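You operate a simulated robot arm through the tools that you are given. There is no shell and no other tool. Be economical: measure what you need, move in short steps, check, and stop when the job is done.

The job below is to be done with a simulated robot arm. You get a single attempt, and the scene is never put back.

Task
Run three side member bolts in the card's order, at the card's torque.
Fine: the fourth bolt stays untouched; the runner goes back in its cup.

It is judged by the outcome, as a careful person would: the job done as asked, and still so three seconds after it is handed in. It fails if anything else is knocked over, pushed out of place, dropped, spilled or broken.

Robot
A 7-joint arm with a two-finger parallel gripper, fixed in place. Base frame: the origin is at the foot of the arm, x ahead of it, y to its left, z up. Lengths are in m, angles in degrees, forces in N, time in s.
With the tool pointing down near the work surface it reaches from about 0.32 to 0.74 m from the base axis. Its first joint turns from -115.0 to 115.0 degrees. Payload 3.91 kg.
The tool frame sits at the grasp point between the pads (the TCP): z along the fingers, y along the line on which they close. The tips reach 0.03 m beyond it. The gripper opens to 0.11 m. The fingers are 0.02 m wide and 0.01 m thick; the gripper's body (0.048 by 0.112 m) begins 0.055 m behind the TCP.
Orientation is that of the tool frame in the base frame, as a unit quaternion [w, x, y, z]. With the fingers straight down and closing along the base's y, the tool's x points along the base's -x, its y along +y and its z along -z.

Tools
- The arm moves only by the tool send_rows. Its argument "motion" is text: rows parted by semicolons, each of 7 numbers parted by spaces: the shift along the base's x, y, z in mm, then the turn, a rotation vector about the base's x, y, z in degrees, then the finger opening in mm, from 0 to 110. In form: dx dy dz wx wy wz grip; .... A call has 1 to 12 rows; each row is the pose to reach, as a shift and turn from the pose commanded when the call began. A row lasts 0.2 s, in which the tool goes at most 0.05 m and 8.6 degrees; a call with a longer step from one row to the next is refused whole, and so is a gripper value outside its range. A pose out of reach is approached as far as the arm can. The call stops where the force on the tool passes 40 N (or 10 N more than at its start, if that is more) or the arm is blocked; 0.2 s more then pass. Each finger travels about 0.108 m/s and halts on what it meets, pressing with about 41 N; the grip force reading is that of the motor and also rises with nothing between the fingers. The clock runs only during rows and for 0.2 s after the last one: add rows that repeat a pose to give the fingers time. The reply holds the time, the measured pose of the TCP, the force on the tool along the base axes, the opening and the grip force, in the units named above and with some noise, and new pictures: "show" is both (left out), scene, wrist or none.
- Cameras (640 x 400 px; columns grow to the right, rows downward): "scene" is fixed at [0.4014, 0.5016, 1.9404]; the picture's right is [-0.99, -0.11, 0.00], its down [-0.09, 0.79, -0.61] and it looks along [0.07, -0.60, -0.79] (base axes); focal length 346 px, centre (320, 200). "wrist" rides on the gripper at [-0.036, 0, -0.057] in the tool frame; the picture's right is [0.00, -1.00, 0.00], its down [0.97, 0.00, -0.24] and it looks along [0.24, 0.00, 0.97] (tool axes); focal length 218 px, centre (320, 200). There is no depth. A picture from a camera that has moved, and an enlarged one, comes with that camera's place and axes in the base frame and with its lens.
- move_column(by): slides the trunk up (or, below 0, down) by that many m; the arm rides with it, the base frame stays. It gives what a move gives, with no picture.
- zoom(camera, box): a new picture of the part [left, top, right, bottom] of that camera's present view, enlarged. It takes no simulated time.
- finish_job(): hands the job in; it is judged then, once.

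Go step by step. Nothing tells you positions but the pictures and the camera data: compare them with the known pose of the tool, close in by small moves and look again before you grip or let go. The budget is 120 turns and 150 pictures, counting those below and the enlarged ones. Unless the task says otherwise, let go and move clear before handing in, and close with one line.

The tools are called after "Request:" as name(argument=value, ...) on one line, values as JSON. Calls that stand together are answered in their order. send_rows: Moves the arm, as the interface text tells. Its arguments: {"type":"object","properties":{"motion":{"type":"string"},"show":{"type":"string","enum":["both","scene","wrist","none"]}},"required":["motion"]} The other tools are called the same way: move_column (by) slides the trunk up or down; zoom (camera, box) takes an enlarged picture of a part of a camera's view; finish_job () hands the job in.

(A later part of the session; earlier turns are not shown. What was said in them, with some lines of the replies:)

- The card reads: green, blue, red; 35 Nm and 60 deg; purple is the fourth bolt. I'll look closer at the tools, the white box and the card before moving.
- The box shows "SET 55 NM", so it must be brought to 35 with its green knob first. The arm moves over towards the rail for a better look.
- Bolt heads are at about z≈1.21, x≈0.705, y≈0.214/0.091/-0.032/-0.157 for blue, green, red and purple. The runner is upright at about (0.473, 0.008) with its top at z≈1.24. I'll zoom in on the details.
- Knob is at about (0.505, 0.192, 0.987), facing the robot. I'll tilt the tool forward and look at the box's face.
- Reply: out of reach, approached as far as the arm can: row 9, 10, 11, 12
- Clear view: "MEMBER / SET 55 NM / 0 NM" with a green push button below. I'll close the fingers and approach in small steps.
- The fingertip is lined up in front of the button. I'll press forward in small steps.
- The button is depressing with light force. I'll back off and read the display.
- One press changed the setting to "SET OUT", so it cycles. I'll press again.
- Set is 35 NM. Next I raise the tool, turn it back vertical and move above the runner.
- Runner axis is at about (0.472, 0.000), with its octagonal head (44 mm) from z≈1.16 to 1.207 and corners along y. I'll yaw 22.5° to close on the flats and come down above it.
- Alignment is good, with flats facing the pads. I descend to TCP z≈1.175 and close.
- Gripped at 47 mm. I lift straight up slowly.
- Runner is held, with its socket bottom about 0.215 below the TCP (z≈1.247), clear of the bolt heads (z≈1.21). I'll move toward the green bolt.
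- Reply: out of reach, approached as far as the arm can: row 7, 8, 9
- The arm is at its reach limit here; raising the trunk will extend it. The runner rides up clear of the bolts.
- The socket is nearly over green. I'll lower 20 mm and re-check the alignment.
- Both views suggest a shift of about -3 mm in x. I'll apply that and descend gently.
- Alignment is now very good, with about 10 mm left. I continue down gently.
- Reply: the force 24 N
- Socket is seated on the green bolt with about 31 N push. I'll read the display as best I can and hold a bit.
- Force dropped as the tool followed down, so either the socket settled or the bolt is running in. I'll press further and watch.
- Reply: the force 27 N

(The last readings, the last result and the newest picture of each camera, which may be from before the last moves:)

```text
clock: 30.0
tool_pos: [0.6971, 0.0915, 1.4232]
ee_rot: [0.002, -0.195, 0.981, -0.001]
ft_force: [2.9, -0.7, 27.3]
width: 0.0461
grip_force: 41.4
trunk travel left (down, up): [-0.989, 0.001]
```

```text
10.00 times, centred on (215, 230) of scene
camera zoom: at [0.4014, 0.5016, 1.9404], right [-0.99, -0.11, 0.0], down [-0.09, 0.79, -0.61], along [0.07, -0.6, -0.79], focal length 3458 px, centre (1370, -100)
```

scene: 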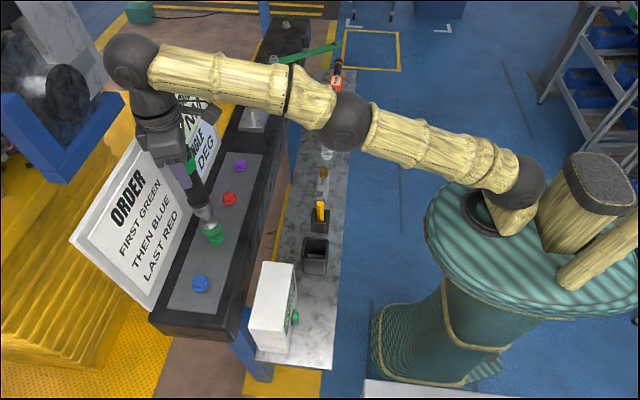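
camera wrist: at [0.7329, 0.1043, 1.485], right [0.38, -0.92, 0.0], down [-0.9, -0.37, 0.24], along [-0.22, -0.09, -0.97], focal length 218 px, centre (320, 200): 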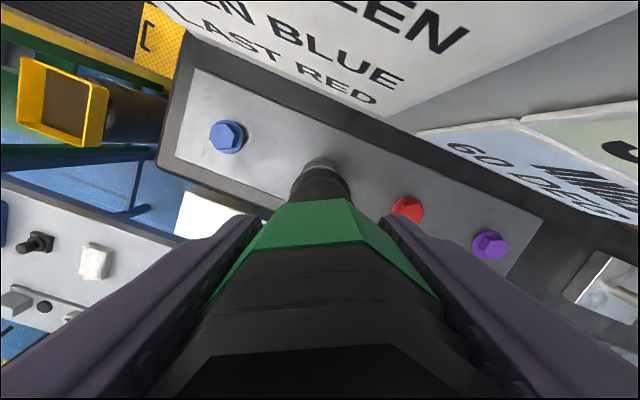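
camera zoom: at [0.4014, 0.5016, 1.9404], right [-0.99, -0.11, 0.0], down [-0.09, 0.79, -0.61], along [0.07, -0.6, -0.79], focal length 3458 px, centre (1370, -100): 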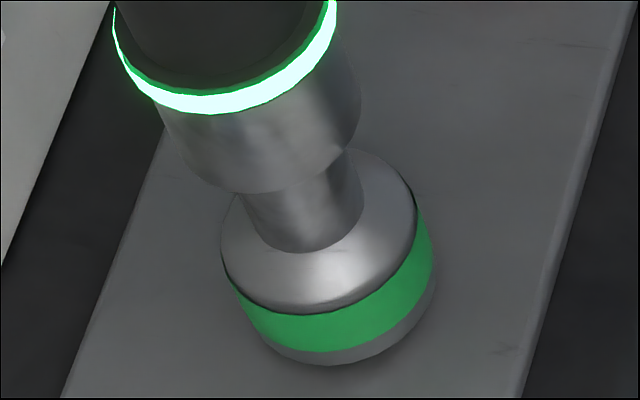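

The ring on the runner lit green and the display number changed: green bolt is done. I lift off and look toward blue.

Request:
send_rows(motion="0 0 12 0 0 0 30; 0 0 30 0 0 0 30; 3 0 48 0 0 0 30; 3 0 48 0 0 0 30")

Request:
zoom(camera="scene", box=[170, 190, 250, 300])

```text
clock: 31.0
tool_pos: [0.7023, 0.0904, 1.4708]
ee_rot: [-0.001, -0.195, 0.981, 0.0]
ft_force: [-1.0, -0.2, -6.8]
width: 0.046
grip_force: 41.1
trunk travel left (down, up): [-0.989, 0.001]
camera wrist: at [0.7363, 0.1044, 1.5287], right [0.38, -0.92, 0.0], down [-0.9, -0.37, 0.24], along [-0.22, -0.09, -0.97], focal length 218 px, centre (320, 200)
```

scene: 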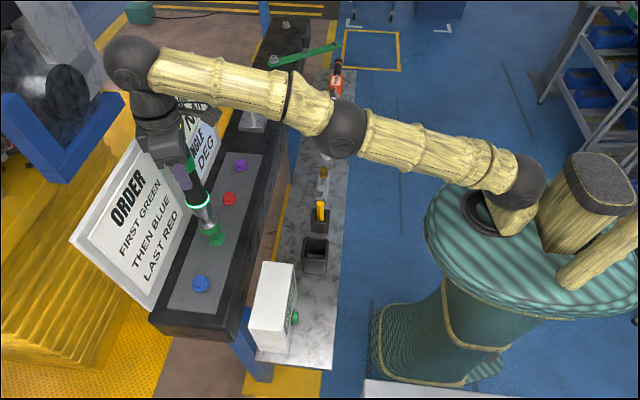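
wrist: 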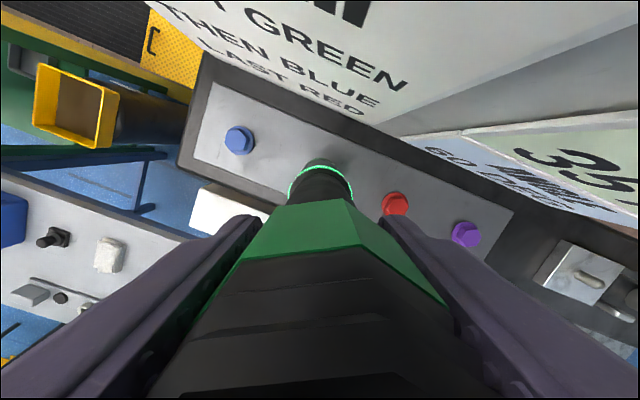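

```text
3.64 times, centred on (210, 245) of scene
camera zoom: at [0.4014, 0.5016, 1.9404], right [-0.99, -0.11, 0.0], down [-0.09, 0.79, -0.61], along [0.07, -0.6, -0.79], focal length 1257 px, centre (720, 36)
```

zoom: 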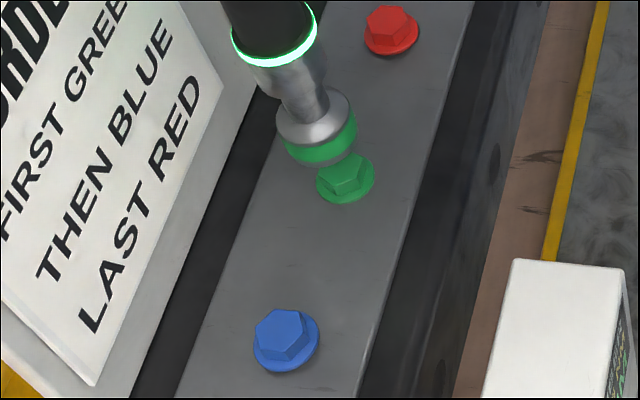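

Green bolt is now seated flush. Moving over to blue.

Request:
send_rows(motion="-3 30 4 0 0 0 30; -4 60 6 0 0 0 30; -3 90 6 0 0 0 30; -1 123 4 0 0 0 30; -1 123 0 0 0 0 30; -1 123 0 0 0 0 30")

Request:
zoom(camera="scene", box=[160, 240, 240, 320])

```text
clock: 32.4
tool_pos: [0.6789, 0.1995, 1.4691]
ee_rot: [0.001, -0.195, 0.981, 0.0]
ft_force: [0.1, -0.3, -6.6]
width: 0.0461
grip_force: 40.7
out of reach, approached as far as the arm can: row 1, 2, 3, 4, 5, 6
trunk travel left (down, up): [-0.989, 0.001]
camera wrist: at [0.7133, 0.2127, 1.5269], right [0.38, -0.92, 0.0], down [-0.9, -0.37, 0.24], along [-0.22, -0.09, -0.97], focal length 218 px, centre (320, 200)
```

scene: 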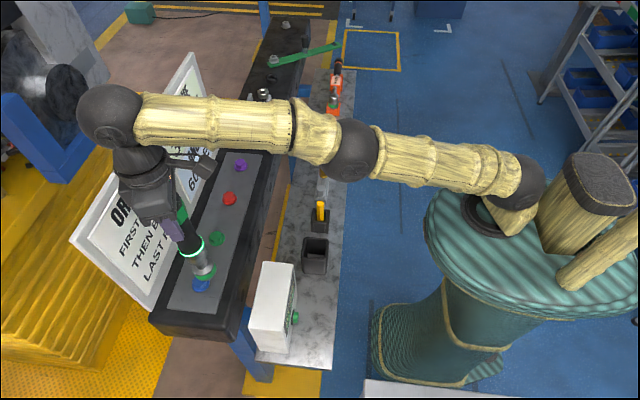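
wrist: 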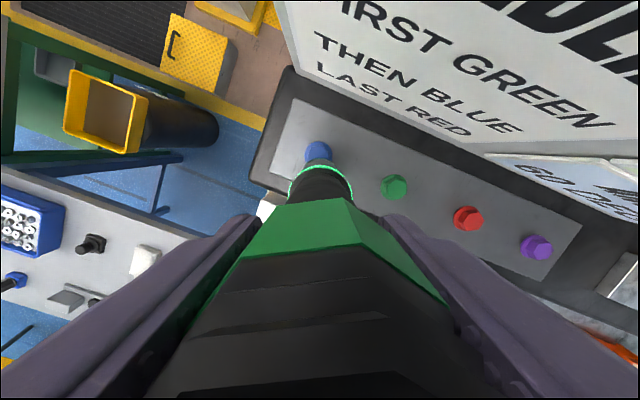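

```text
5.00 times, centred on (200, 280) of scene
camera zoom: at [0.4014, 0.5016, 1.9404], right [-0.99, -0.11, 0.0], down [-0.09, 0.79, -0.61], along [0.07, -0.6, -0.79], focal length 1729 px, centre (920, -200)
```

zoom: 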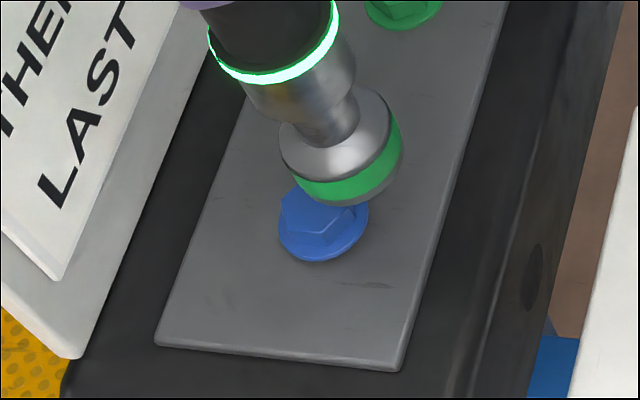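

Blue lies just past the vertical-tool reach (about 10 mm short). A small 3.5° lean of the runner toward the robot gives the missing reach, and the socket tip moves outward.

Request:
send_rows(motion="0 0 0 0.5 -1.7 0 30; 4 5 0 1.0 -3.35 0 30; 9 10 0 1.0 -3.35 0 30; 9 10 0 1.0 -3.35 0 30", show="wrist")

Request:
zoom(camera="scene", box=[170, 250, 230, 310])

```text
clock: 33.4
tool_pos: [0.687, 0.2079, 1.4676]
ee_rot: [0.031, -0.194, 0.981, 0.003]
ft_force: [0.3, 0.7, -7.6]
width: 0.0462
grip_force: 41.0
trunk travel left (down, up): [-0.989, 0.001]
camera wrist: at [0.7189, 0.22, 1.5282], right [0.38, -0.92, 0.01], down [-0.91, -0.37, 0.18], along [-0.16, -0.07, -0.98], focal length 218 px, centre (320, 200)
```

wrist: 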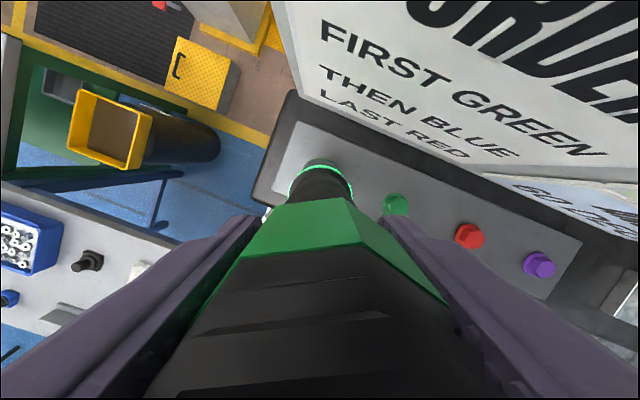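

```text
6.67 times, centred on (200, 280) of scene
camera zoom: at [0.4014, 0.5016, 1.9404], right [-0.99, -0.11, 0.0], down [-0.09, 0.79, -0.61], along [0.07, -0.6, -0.79], focal length 2305 px, centre (1120, -333)
```

zoom: 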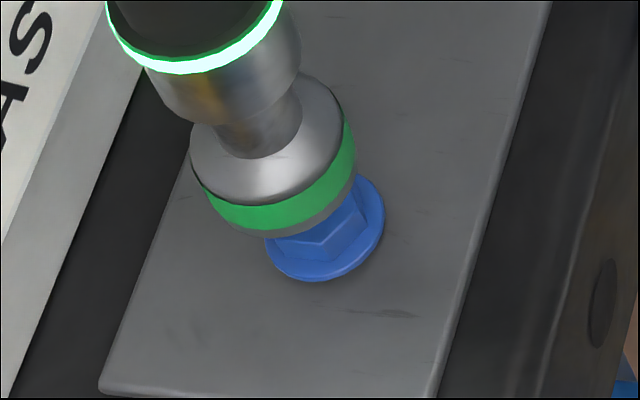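

Tip lines up with blue on a vertical path. I descend, then slow near contact.

Request:
send_rows(motion="0 0 -10 0 0 0 30; 0 0 -20 0 0 0 30; 0 0 -26 0 0 0 30; 0 0 -26 0 0 0 30", show="none")

Request:
zoom(camera="scene", box=[170, 250, 230, 310])

```text
clock: 34.4
tool_pos: [0.6901, 0.2067, 1.4423]
ee_rot: [0.031, -0.194, 0.98, 0.003]
ft_force: [1.1, -0.3, -8.1]
width: 0.0462
grip_force: 41.0
trunk travel left (down, up): [-0.989, 0.001]
```

```text
6.67 times, centred on (200, 280) of scene
camera zoom: at [0.4014, 0.5016, 1.9404], right [-0.99, -0.11, 0.0], down [-0.09, 0.79, -0.61], along [0.07, -0.6, -0.79], focal length 2305 px, centre (1120, -333)
```

zoom: 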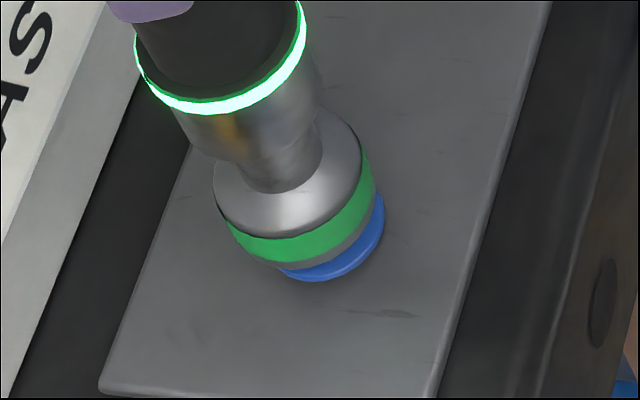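

Request:
send_rows(motion="0 1 -4 0 0 0 30; 0 1 -8 0 0 0 30; 0 1 -11 0 0 0 30; 0 1 -14 0 0 0 30; 0 1 -16 0 0 0 30; 0 1 -18 0 0 0 30; 0 1 -18 0 0 0 30; 0 1 -18 0 0 0 30", show="none")

Request:
zoom(camera="scene", box=[170, 250, 230, 310])

```text
clock: 36.2
tool_pos: [0.6872, 0.2077, 1.4267]
ee_rot: [0.033, -0.194, 0.98, 0.003]
ft_force: [3.4, 2.5, 20.8]
width: 0.0462
grip_force: 41.5
trunk travel left (down, up): [-0.989, 0.001]
```

```text
6.67 times, centred on (200, 280) of scene
camera zoom: at [0.4014, 0.5016, 1.9404], right [-0.99, -0.11, 0.0], down [-0.09, 0.79, -0.61], along [0.07, -0.6, -0.79], focal length 2305 px, centre (1120, -333)
```

zoom: 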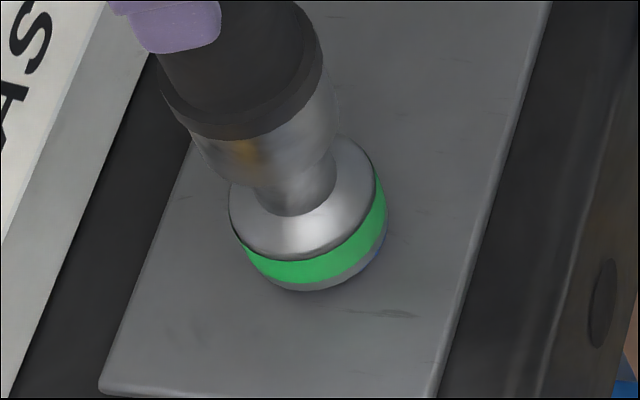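

Ring went dark: it has engaged blue and is running. I keep following down.

Request:
send_rows(motion="0 0 0 0 0 0 30; 0 0 -1 0 0 0 30; 0 0 -2 0 0 0 30; 0 0 -3 0 0 0 30; 0 0 -4 0 0 0 30; 0 0 -5 0 0 0 30; 0 0 -5 0 0 0 30; 0 0 -5 0 0 0 30", show="none")

Request:
zoom(camera="scene", box=[170, 250, 230, 310])

```text
clock: 38.0
tool_pos: [0.6857, 0.2062, 1.4209]
ee_rot: [0.033, -0.194, 0.98, 0.003]
ft_force: [-1.0, -1.3, 26.8]
width: 0.0462
grip_force: 41.1
trunk travel left (down, up): [-0.989, 0.001]
```

```text
6.67 times, centred on (200, 280) of scene
camera zoom: at [0.4014, 0.5016, 1.9404], right [-0.99, -0.11, 0.0], down [-0.09, 0.79, -0.61], along [0.07, -0.6, -0.79], focal length 2305 px, centre (1120, -333)
```

zoom: 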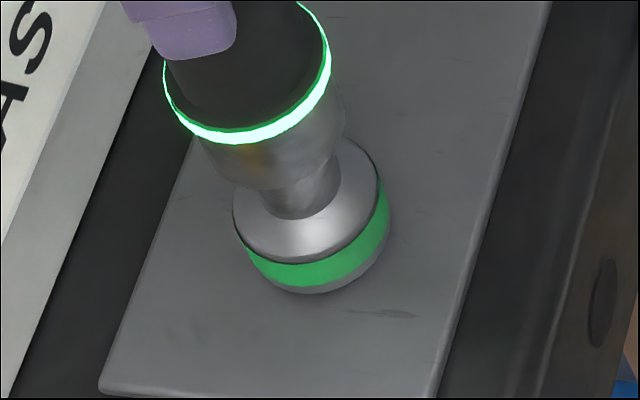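

Green ring again: blue is done. I lift, straighten the tool and travel to red.

Request:
send_rows(motion="0 0 15 0 0 0 30; 0 0 35 0 0 0 30; 0 0 50 0 0 0 30; -8 -10 54 -0.5 1.7 0 30; -8 -50 54 -1 3.35 0 30; -4 -95 54 -1 3.35 0 30; 2 -140 54 -1 3.35 0 30; 8 -185 54 -1 3.35 0 30; 14 -225 52 -1 3.35 0 30; 15 -239 50 -1 3.35 0 30; 15 -239 50 -1 3.35 0 30")

Request:
zoom(camera="scene", box=[200, 165, 260, 225])

Request:
zoom(camera="scene", box=[160, 200, 260, 310])

```text
clock: 40.4
tool_pos: [0.7049, -0.0328, 1.4702]
ee_rot: [0.001, -0.194, 0.981, 0.0]
ft_force: [0.6, 0.5, -6.5]
width: 0.0464
grip_force: 40.6
trunk travel left (down, up): [-0.989, 0.001]
camera wrist: at [0.739, -0.0191, 1.5277], right [0.38, -0.92, 0.0], down [-0.9, -0.37, 0.24], along [-0.22, -0.09, -0.97], focal length 218 px, centre (320, 200)
```

scene: 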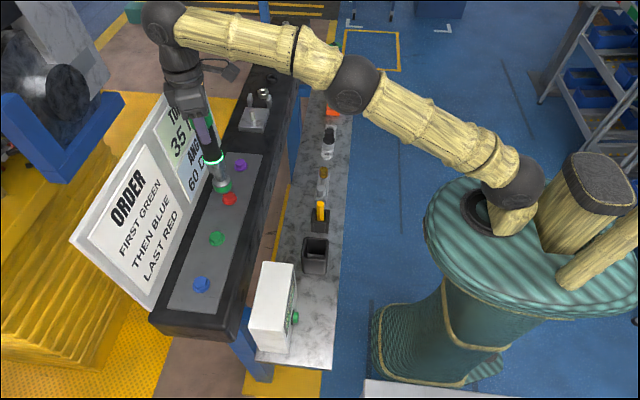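
wrist: 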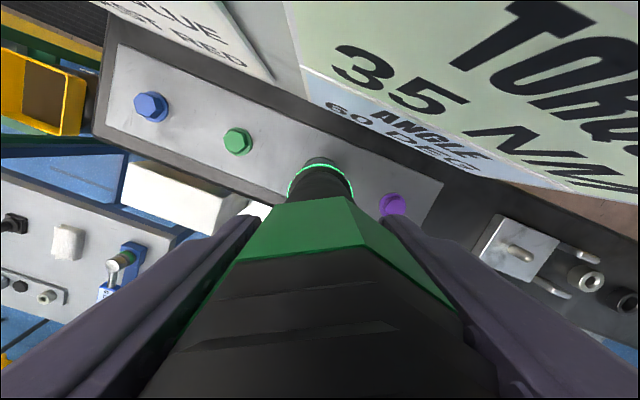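

```text
6.67 times, centred on (230, 195) of scene
camera zoom: at [0.4014, 0.5016, 1.9404], right [-0.99, -0.11, 0.0], down [-0.09, 0.79, -0.61], along [0.07, -0.6, -0.79], focal length 2305 px, centre (920, 233)
```

zoom: 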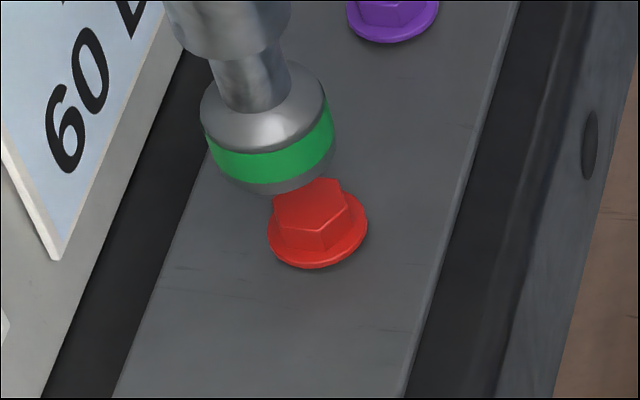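

```text
3.64 times, centred on (210, 255) of scene
camera zoom: at [0.4014, 0.5016, 1.9404], right [-0.99, -0.11, 0.0], down [-0.09, 0.79, -0.61], along [0.07, -0.6, -0.79], focal length 1257 px, centre (720, 0)
```

zoom: 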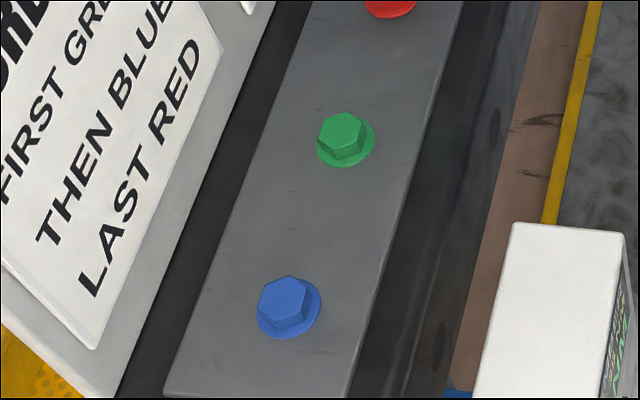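

Socket needs about -5 mm in x over red. I correct, lower partway and check.

Request:
send_rows(motion="-5 0 0 0 0 0 30; -5 0 -10 0 0 0 30; -5 0 -20 0 0 0 30; -5 0 -25 0 0 0 30; -5 0 -25 0 0 0 30", show="none")

Request:
zoom(camera="scene", box=[200, 165, 260, 225])

```text
clock: 41.6
tool_pos: [0.6991, -0.0324, 1.4448]
ee_rot: [0.0, -0.194, 0.981, 0.0]
ft_force: [-0.2, 0.6, -8.0]
width: 0.0463
grip_force: 41.0
trunk travel left (down, up): [-0.989, 0.001]
```

```text
6.67 times, centred on (230, 195) of scene
camera zoom: at [0.4014, 0.5016, 1.9404], right [-0.99, -0.11, 0.0], down [-0.09, 0.79, -0.61], along [0.07, -0.6, -0.79], focal length 2305 px, centre (920, 233)
```

zoom: 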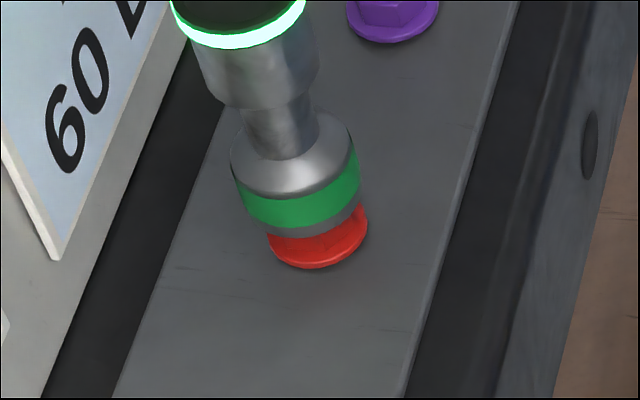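

Well aligned. I descend onto red and follow through.

Request:
send_rows(motion="0 0 -4 0 0 0 30; 0 0 -8 0 0 0 30; 0 0 -11 0 0 0 30; 0 0 -14 0 0 0 30; 0 0 -17 0 0 0 30; 0 0 -20 0 0 0 30; 0 0 -20 0 0 0 30; 0 0 -20 0 0 0 30; 0 0 -20 0 0 0 30", show="none")

Request:
zoom(camera="scene", box=[200, 165, 260, 225])

```text
clock: 43.6
tool_pos: [0.6993, -0.0311, 1.4248]
ee_rot: [0.002, -0.194, 0.981, 0.0]
ft_force: [3.8, -0.1, 9.5]
width: 0.0461
grip_force: 41.1
trunk travel left (down, up): [-0.989, 0.001]
```

```text
6.67 times, centred on (230, 195) of scene
camera zoom: at [0.4014, 0.5016, 1.9404], right [-0.99, -0.11, 0.0], down [-0.09, 0.79, -0.61], along [0.07, -0.6, -0.79], focal length 2305 px, centre (920, 233)
```

zoom: 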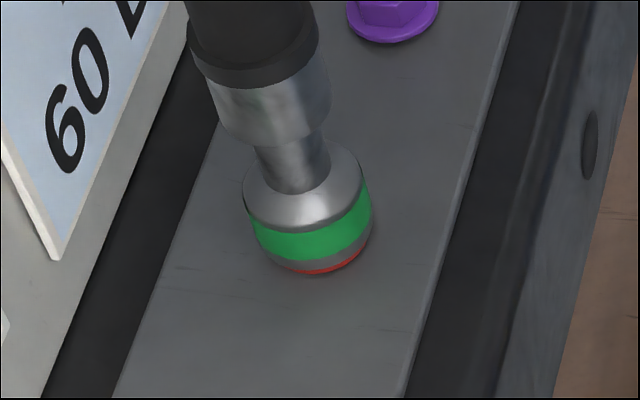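

Red is running (ring dark). I keep following down.

Request:
send_rows(motion="0 0 -2 0 0 0 30; 0 0 -3 0 0 0 30; 0 0 -4 0 0 0 30; 0 0 -5 0 0 0 30; 0 0 -6 0 0 0 30; 0 0 -6 0 0 0 30; 0 0 -6 0 0 0 30; 0 0 -6 0 0 0 30", show="none")

Request:
zoom(camera="scene", box=[200, 165, 260, 225])

```text
clock: 45.4
tool_pos: [0.696, -0.0307, 1.4211]
ee_rot: [0.002, -0.194, 0.981, 0.0]
ft_force: [3.7, -1.3, 27.3]
width: 0.0462
grip_force: 41.2
trunk travel left (down, up): [-0.989, 0.001]
```

```text
6.67 times, centred on (230, 195) of scene
camera zoom: at [0.4014, 0.5016, 1.9404], right [-0.99, -0.11, 0.0], down [-0.09, 0.79, -0.61], along [0.07, -0.6, -0.79], focal length 2305 px, centre (920, 233)
```

zoom: 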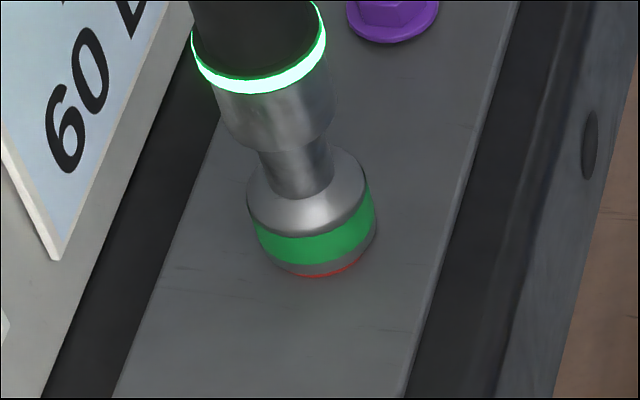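

All three done with green confirmations. I lift and travel back above the cup.

Request:
send_rows(motion="0 0 15 0 0 0 30; 0 0 35 0 0 0 30; 0 0 54 0 0 0 30; -30 4 54 0 0 0 30; -65 10 54 0 0 0 30; -100 16 54 0 0 0 30; -140 22 54 0 0 0 30; -180 28 54 0 0 0 30; -210 32 54 0 0 0 30; -227 32 54 0 0 0 30; -227 32 54 0 0 0 30")

Request:
zoom(camera="scene", box=[260, 130, 380, 280])

Request:
zoom(camera="scene", box=[170, 140, 270, 310])

```text
clock: 47.8
tool_pos: [0.4745, 0.0014, 1.4733]
ee_rot: [0.002, -0.194, 0.981, 0.0]
ft_force: [0.4, 0.1, -8.5]
width: 0.0463
grip_force: 41.0
trunk travel left (down, up): [-0.989, 0.001]
camera wrist: at [0.5073, 0.0149, 1.5309], right [0.38, -0.92, 0.0], down [-0.9, -0.37, 0.24], along [-0.22, -0.09, -0.97], focal length 218 px, centre (320, 200)
```

scene: 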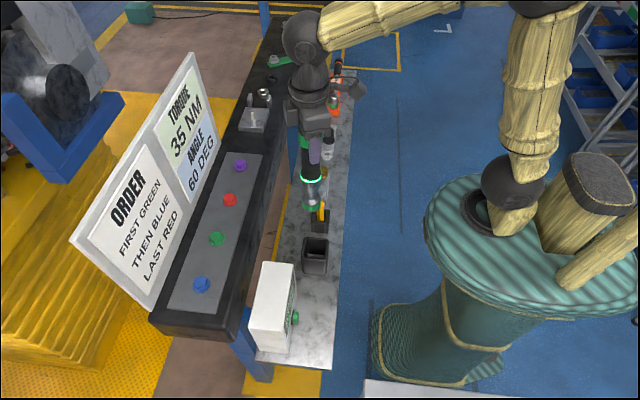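
wrist: 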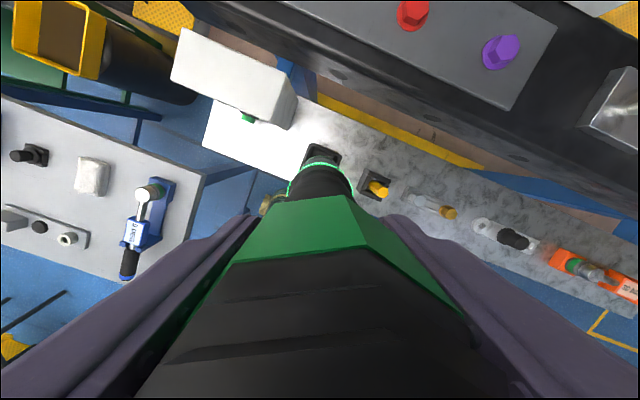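

```text
2.67 times, centred on (320, 205) of scene
camera zoom: at [0.4014, 0.5016, 1.9404], right [-0.99, -0.11, 0.0], down [-0.09, 0.79, -0.61], along [0.07, -0.6, -0.79], focal length 922 px, centre (320, 187)
```

zoom: 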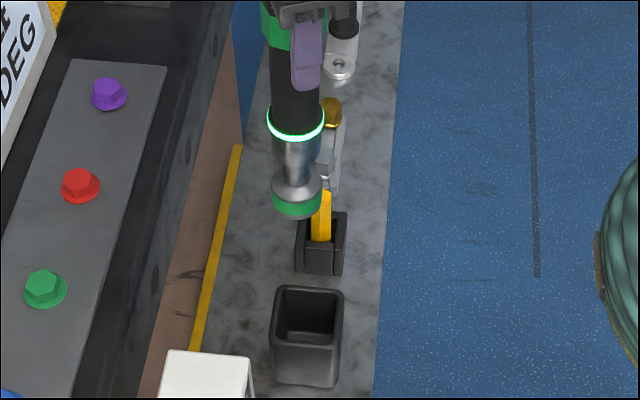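

```text
2.35 times, centred on (220, 225) of scene
camera zoom: at [0.4014, 0.5016, 1.9404], right [-0.99, -0.11, 0.0], down [-0.09, 0.79, -0.61], along [0.07, -0.6, -0.79], focal length 814 px, centre (555, 141)
```

zoom: 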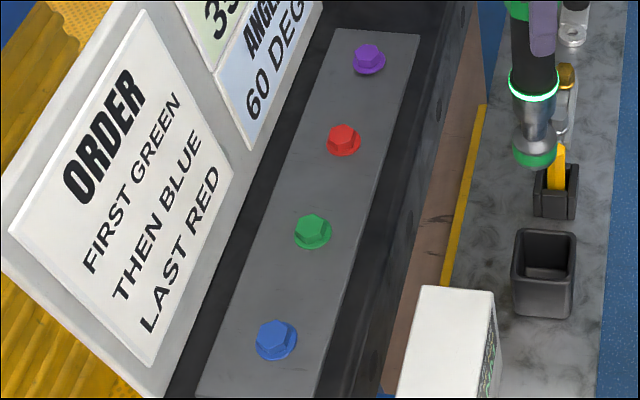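

Red, green and blue are seated and purple untouched. I lower the runner until its socket is just over the cup rim and check.

Request:
send_rows(motion="-2 0 -40 0 0 0 30; -2 0 -80 0 0 0 30; -2 0 -120 0 0 0 30; -2 0 -160 0 0 0 30; -2 0 -190 0 0 0 30; -2 0 -190 0 0 0 30", show="none")

Request:
zoom(camera="scene", box=[275, 185, 355, 285])

Request:
zoom(camera="wrist", box=[250, 100, 400, 220])

```text
clock: 49.2
tool_pos: [0.4704, 0.0017, 1.2827]
ee_rot: [0.002, -0.195, 0.981, 0.0]
ft_force: [0.4, 0.1, -7.8]
width: 0.0462
grip_force: 41.1
trunk travel left (down, up): [-0.989, 0.001]
```

```text
4.00 times, centred on (315, 235) of scene
camera zoom: at [0.4014, 0.5016, 1.9404], right [-0.99, -0.11, 0.0], down [-0.09, 0.79, -0.61], along [0.07, -0.6, -0.79], focal length 1383 px, centre (340, 60)
```

zoom: 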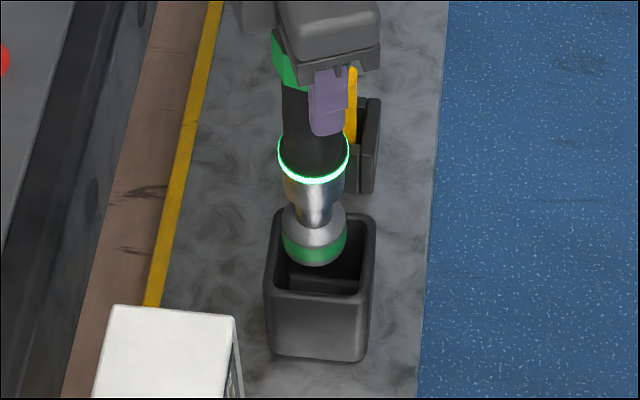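

```text
3.33 times, centred on (325, 160) of wrist
camera zoom: at [0.5044, 0.0156, 1.3413], right [0.38, -0.92, 0.0], down [-0.9, -0.37, 0.24], along [-0.22, -0.09, -0.97], focal length 728 px, centre (303, 333)
```

zoom: 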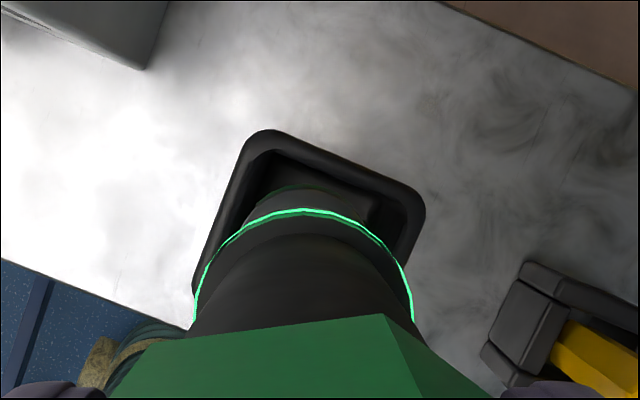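

Socket is over the opening. I lower it into the cup with a tiny correction.

Request:
send_rows(motion="-1 -2 -15 0 0 0 30; -1 -2 -30 0 0 0 30; -1 -2 -45 0 0 0 30; -1 -2 -60 0 0 0 30; -1 -2 -75 0 0 0 30; -1 -2 -90 0 0 0 30; -1 -2 -98 0 0 0 30; -1 -2 -104 0 0 0 30; -1 -2 -107 0 0 0 30; -1 -2 -107 0 0 0 30", show="none")

Request:
zoom(camera="scene", box=[275, 185, 355, 285])

Request:
zoom(camera="wrist", box=[220, 80, 420, 220])

```text
clock: 51.4
tool_pos: [0.4699, 0.0003, 1.1751]
ee_rot: [0.002, -0.194, 0.981, 0.0]
ft_force: [-0.5, 0.6, -7.7]
width: 0.0461
grip_force: 41.0
trunk travel left (down, up): [-0.989, 0.001]
```

```text
4.00 times, centred on (315, 235) of scene
camera zoom: at [0.4014, 0.5016, 1.9404], right [-0.99, -0.11, 0.0], down [-0.09, 0.79, -0.61], along [0.07, -0.6, -0.79], focal length 1383 px, centre (340, 60)
```

zoom: 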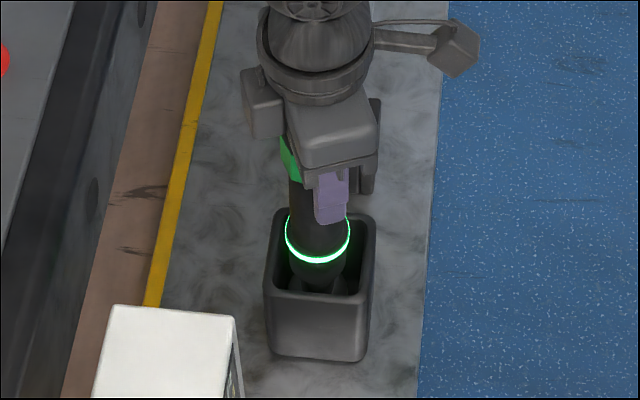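

```text
2.86 times, centred on (320, 150) of wrist
camera zoom: at [0.5036, 0.0125, 1.2327], right [0.38, -0.92, 0.0], down [-0.9, -0.37, 0.24], along [-0.22, -0.09, -0.97], focal length 624 px, centre (320, 343)
```

zoom: 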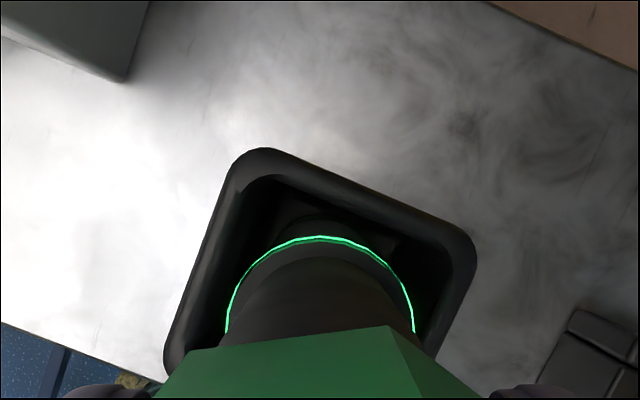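

It's in the cup, not yet touching the floor. I lower in 2 mm steps until I feel contact.

Request:
send_rows(motion="0 0 -2 0 0 0 30; 0 0 -4 0 0 0 30; 0 0 -6 0 0 0 30; 0 0 -8 0 0 0 30; 0 0 -8 0 0 0 30", show="none")

```text
clock: 52.6
tool_pos: [0.4707, -0.001, 1.1659]
ee_rot: [-0.001, -0.195, 0.981, 0.0]
ft_force: [0.2, 0.5, -8.0]
width: 0.0462
grip_force: 40.1
trunk travel left (down, up): [-0.989, 0.001]
```

Request:
send_rows(motion="0 0 -2 0 0 0 30; 0 0 -4 0 0 0 30; 0 0 -5 0 0 0 30; 0 0 -5 0 0 0 30", show="none")

```text
clock: 53.6
tool_pos: [0.4696, -0.0004, 1.1633]
ee_rot: [0.004, -0.194, 0.981, 0.0]
ft_force: [4.6, 0.6, 27.8]
width: 0.0452
grip_force: 41.2
trunk travel left (down, up): [-0.989, 0.001]
```

Bottom contact. I ease off 2 mm and open the fingers.

Request:
send_rows(motion="0 0 2 0 0 0 30; 0 0 2 0 0 0 30; 0 0 2 0 0 0 48; 0 0 2 0 0 0 56; 0 0 2 0 0 0 75; 0 0 2 0 0 0 95; 0 0 2 0 0 0 110; 0 0 2 0 0 0 110")

```text
clock: 55.4
tool_pos: [0.4698, -0.0005, 1.1626]
ee_rot: [0.001, -0.194, 0.981, 0.0]
ft_force: [0.1, -0.1, 0.0]
width: 0.11
grip_force: 0.1
trunk travel left (down, up): [-0.989, 0.001]
camera wrist: at [0.5029, 0.0128, 1.2221], right [0.38, -0.92, 0.0], down [-0.9, -0.37, 0.24], along [-0.22, -0.09, -0.97], focal length 218 px, centre (320, 200)
```

scene: 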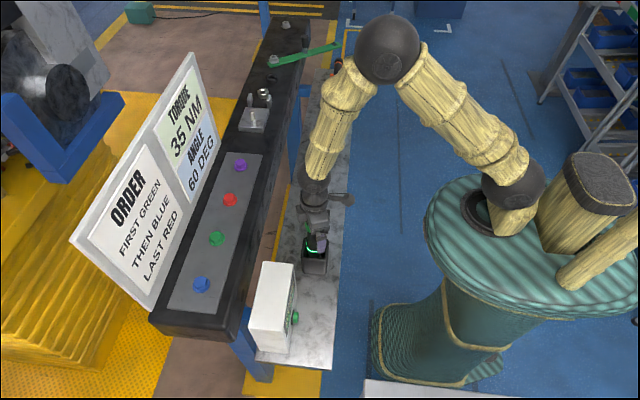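
wrist: 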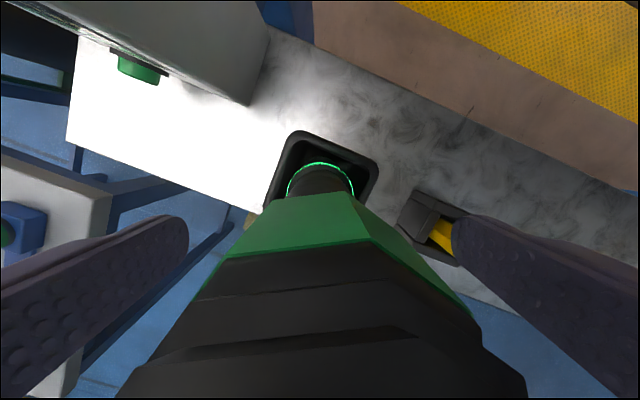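

Fingers open and the runner stands in its cup. I rise straight up.

Request:
send_rows(motion="0 0 20 0 0 0 110; 0 0 50 0 0 0 110; 0 0 90 0 0 0 110; 0 0 130 0 0 0 110; 0 0 170 0 0 0 110; 0 0 200 0 0 0 110; 0 0 200 0 0 0 110")

Request:
zoom(camera="scene", box=[275, 185, 355, 285])

```text
clock: 57.0
tool_pos: [0.4707, -0.002, 1.3625]
ee_rot: [0.001, -0.194, 0.981, 0.0]
ft_force: [0.6, -0.4, 0.0]
width: 0.11
grip_force: 0.1
trunk travel left (down, up): [-0.989, 0.001]
camera wrist: at [0.5037, 0.0113, 1.421], right [0.38, -0.92, 0.0], down [-0.9, -0.37, 0.24], along [-0.22, -0.09, -0.97], focal length 218 px, centre (320, 200)
```

scene: 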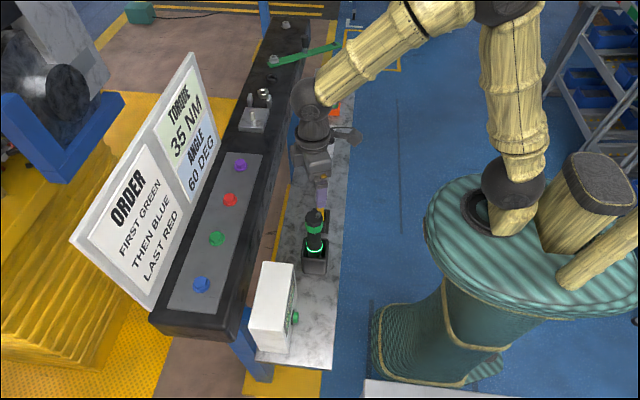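
wrist: 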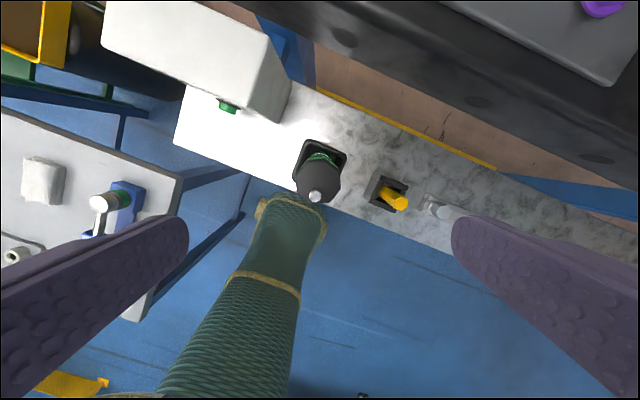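

```text
4.00 times, centred on (315, 235) of scene
camera zoom: at [0.4014, 0.5016, 1.9404], right [-0.99, -0.11, 0.0], down [-0.09, 0.79, -0.61], along [0.07, -0.6, -0.79], focal length 1383 px, centre (340, 60)
```

zoom: 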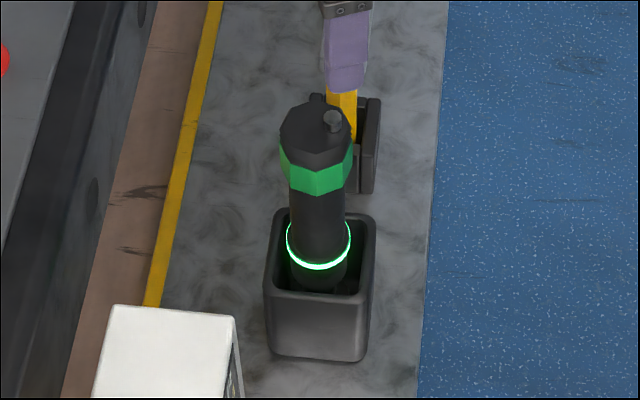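

The runner stands in its cup; green, blue and red are seated at the 35 NM setting; purple is untouched and the arm is clear. Handing in.

Request:
finish_job()

```text
The job is handed in.
```

I set the controller to 35 NM and ran the green, blue and red bolts in the card's order. The runner's ring lit green after each one, but I did not re-read the final torque on the display. The purple bolt is untouched and the runner is back in its cup.
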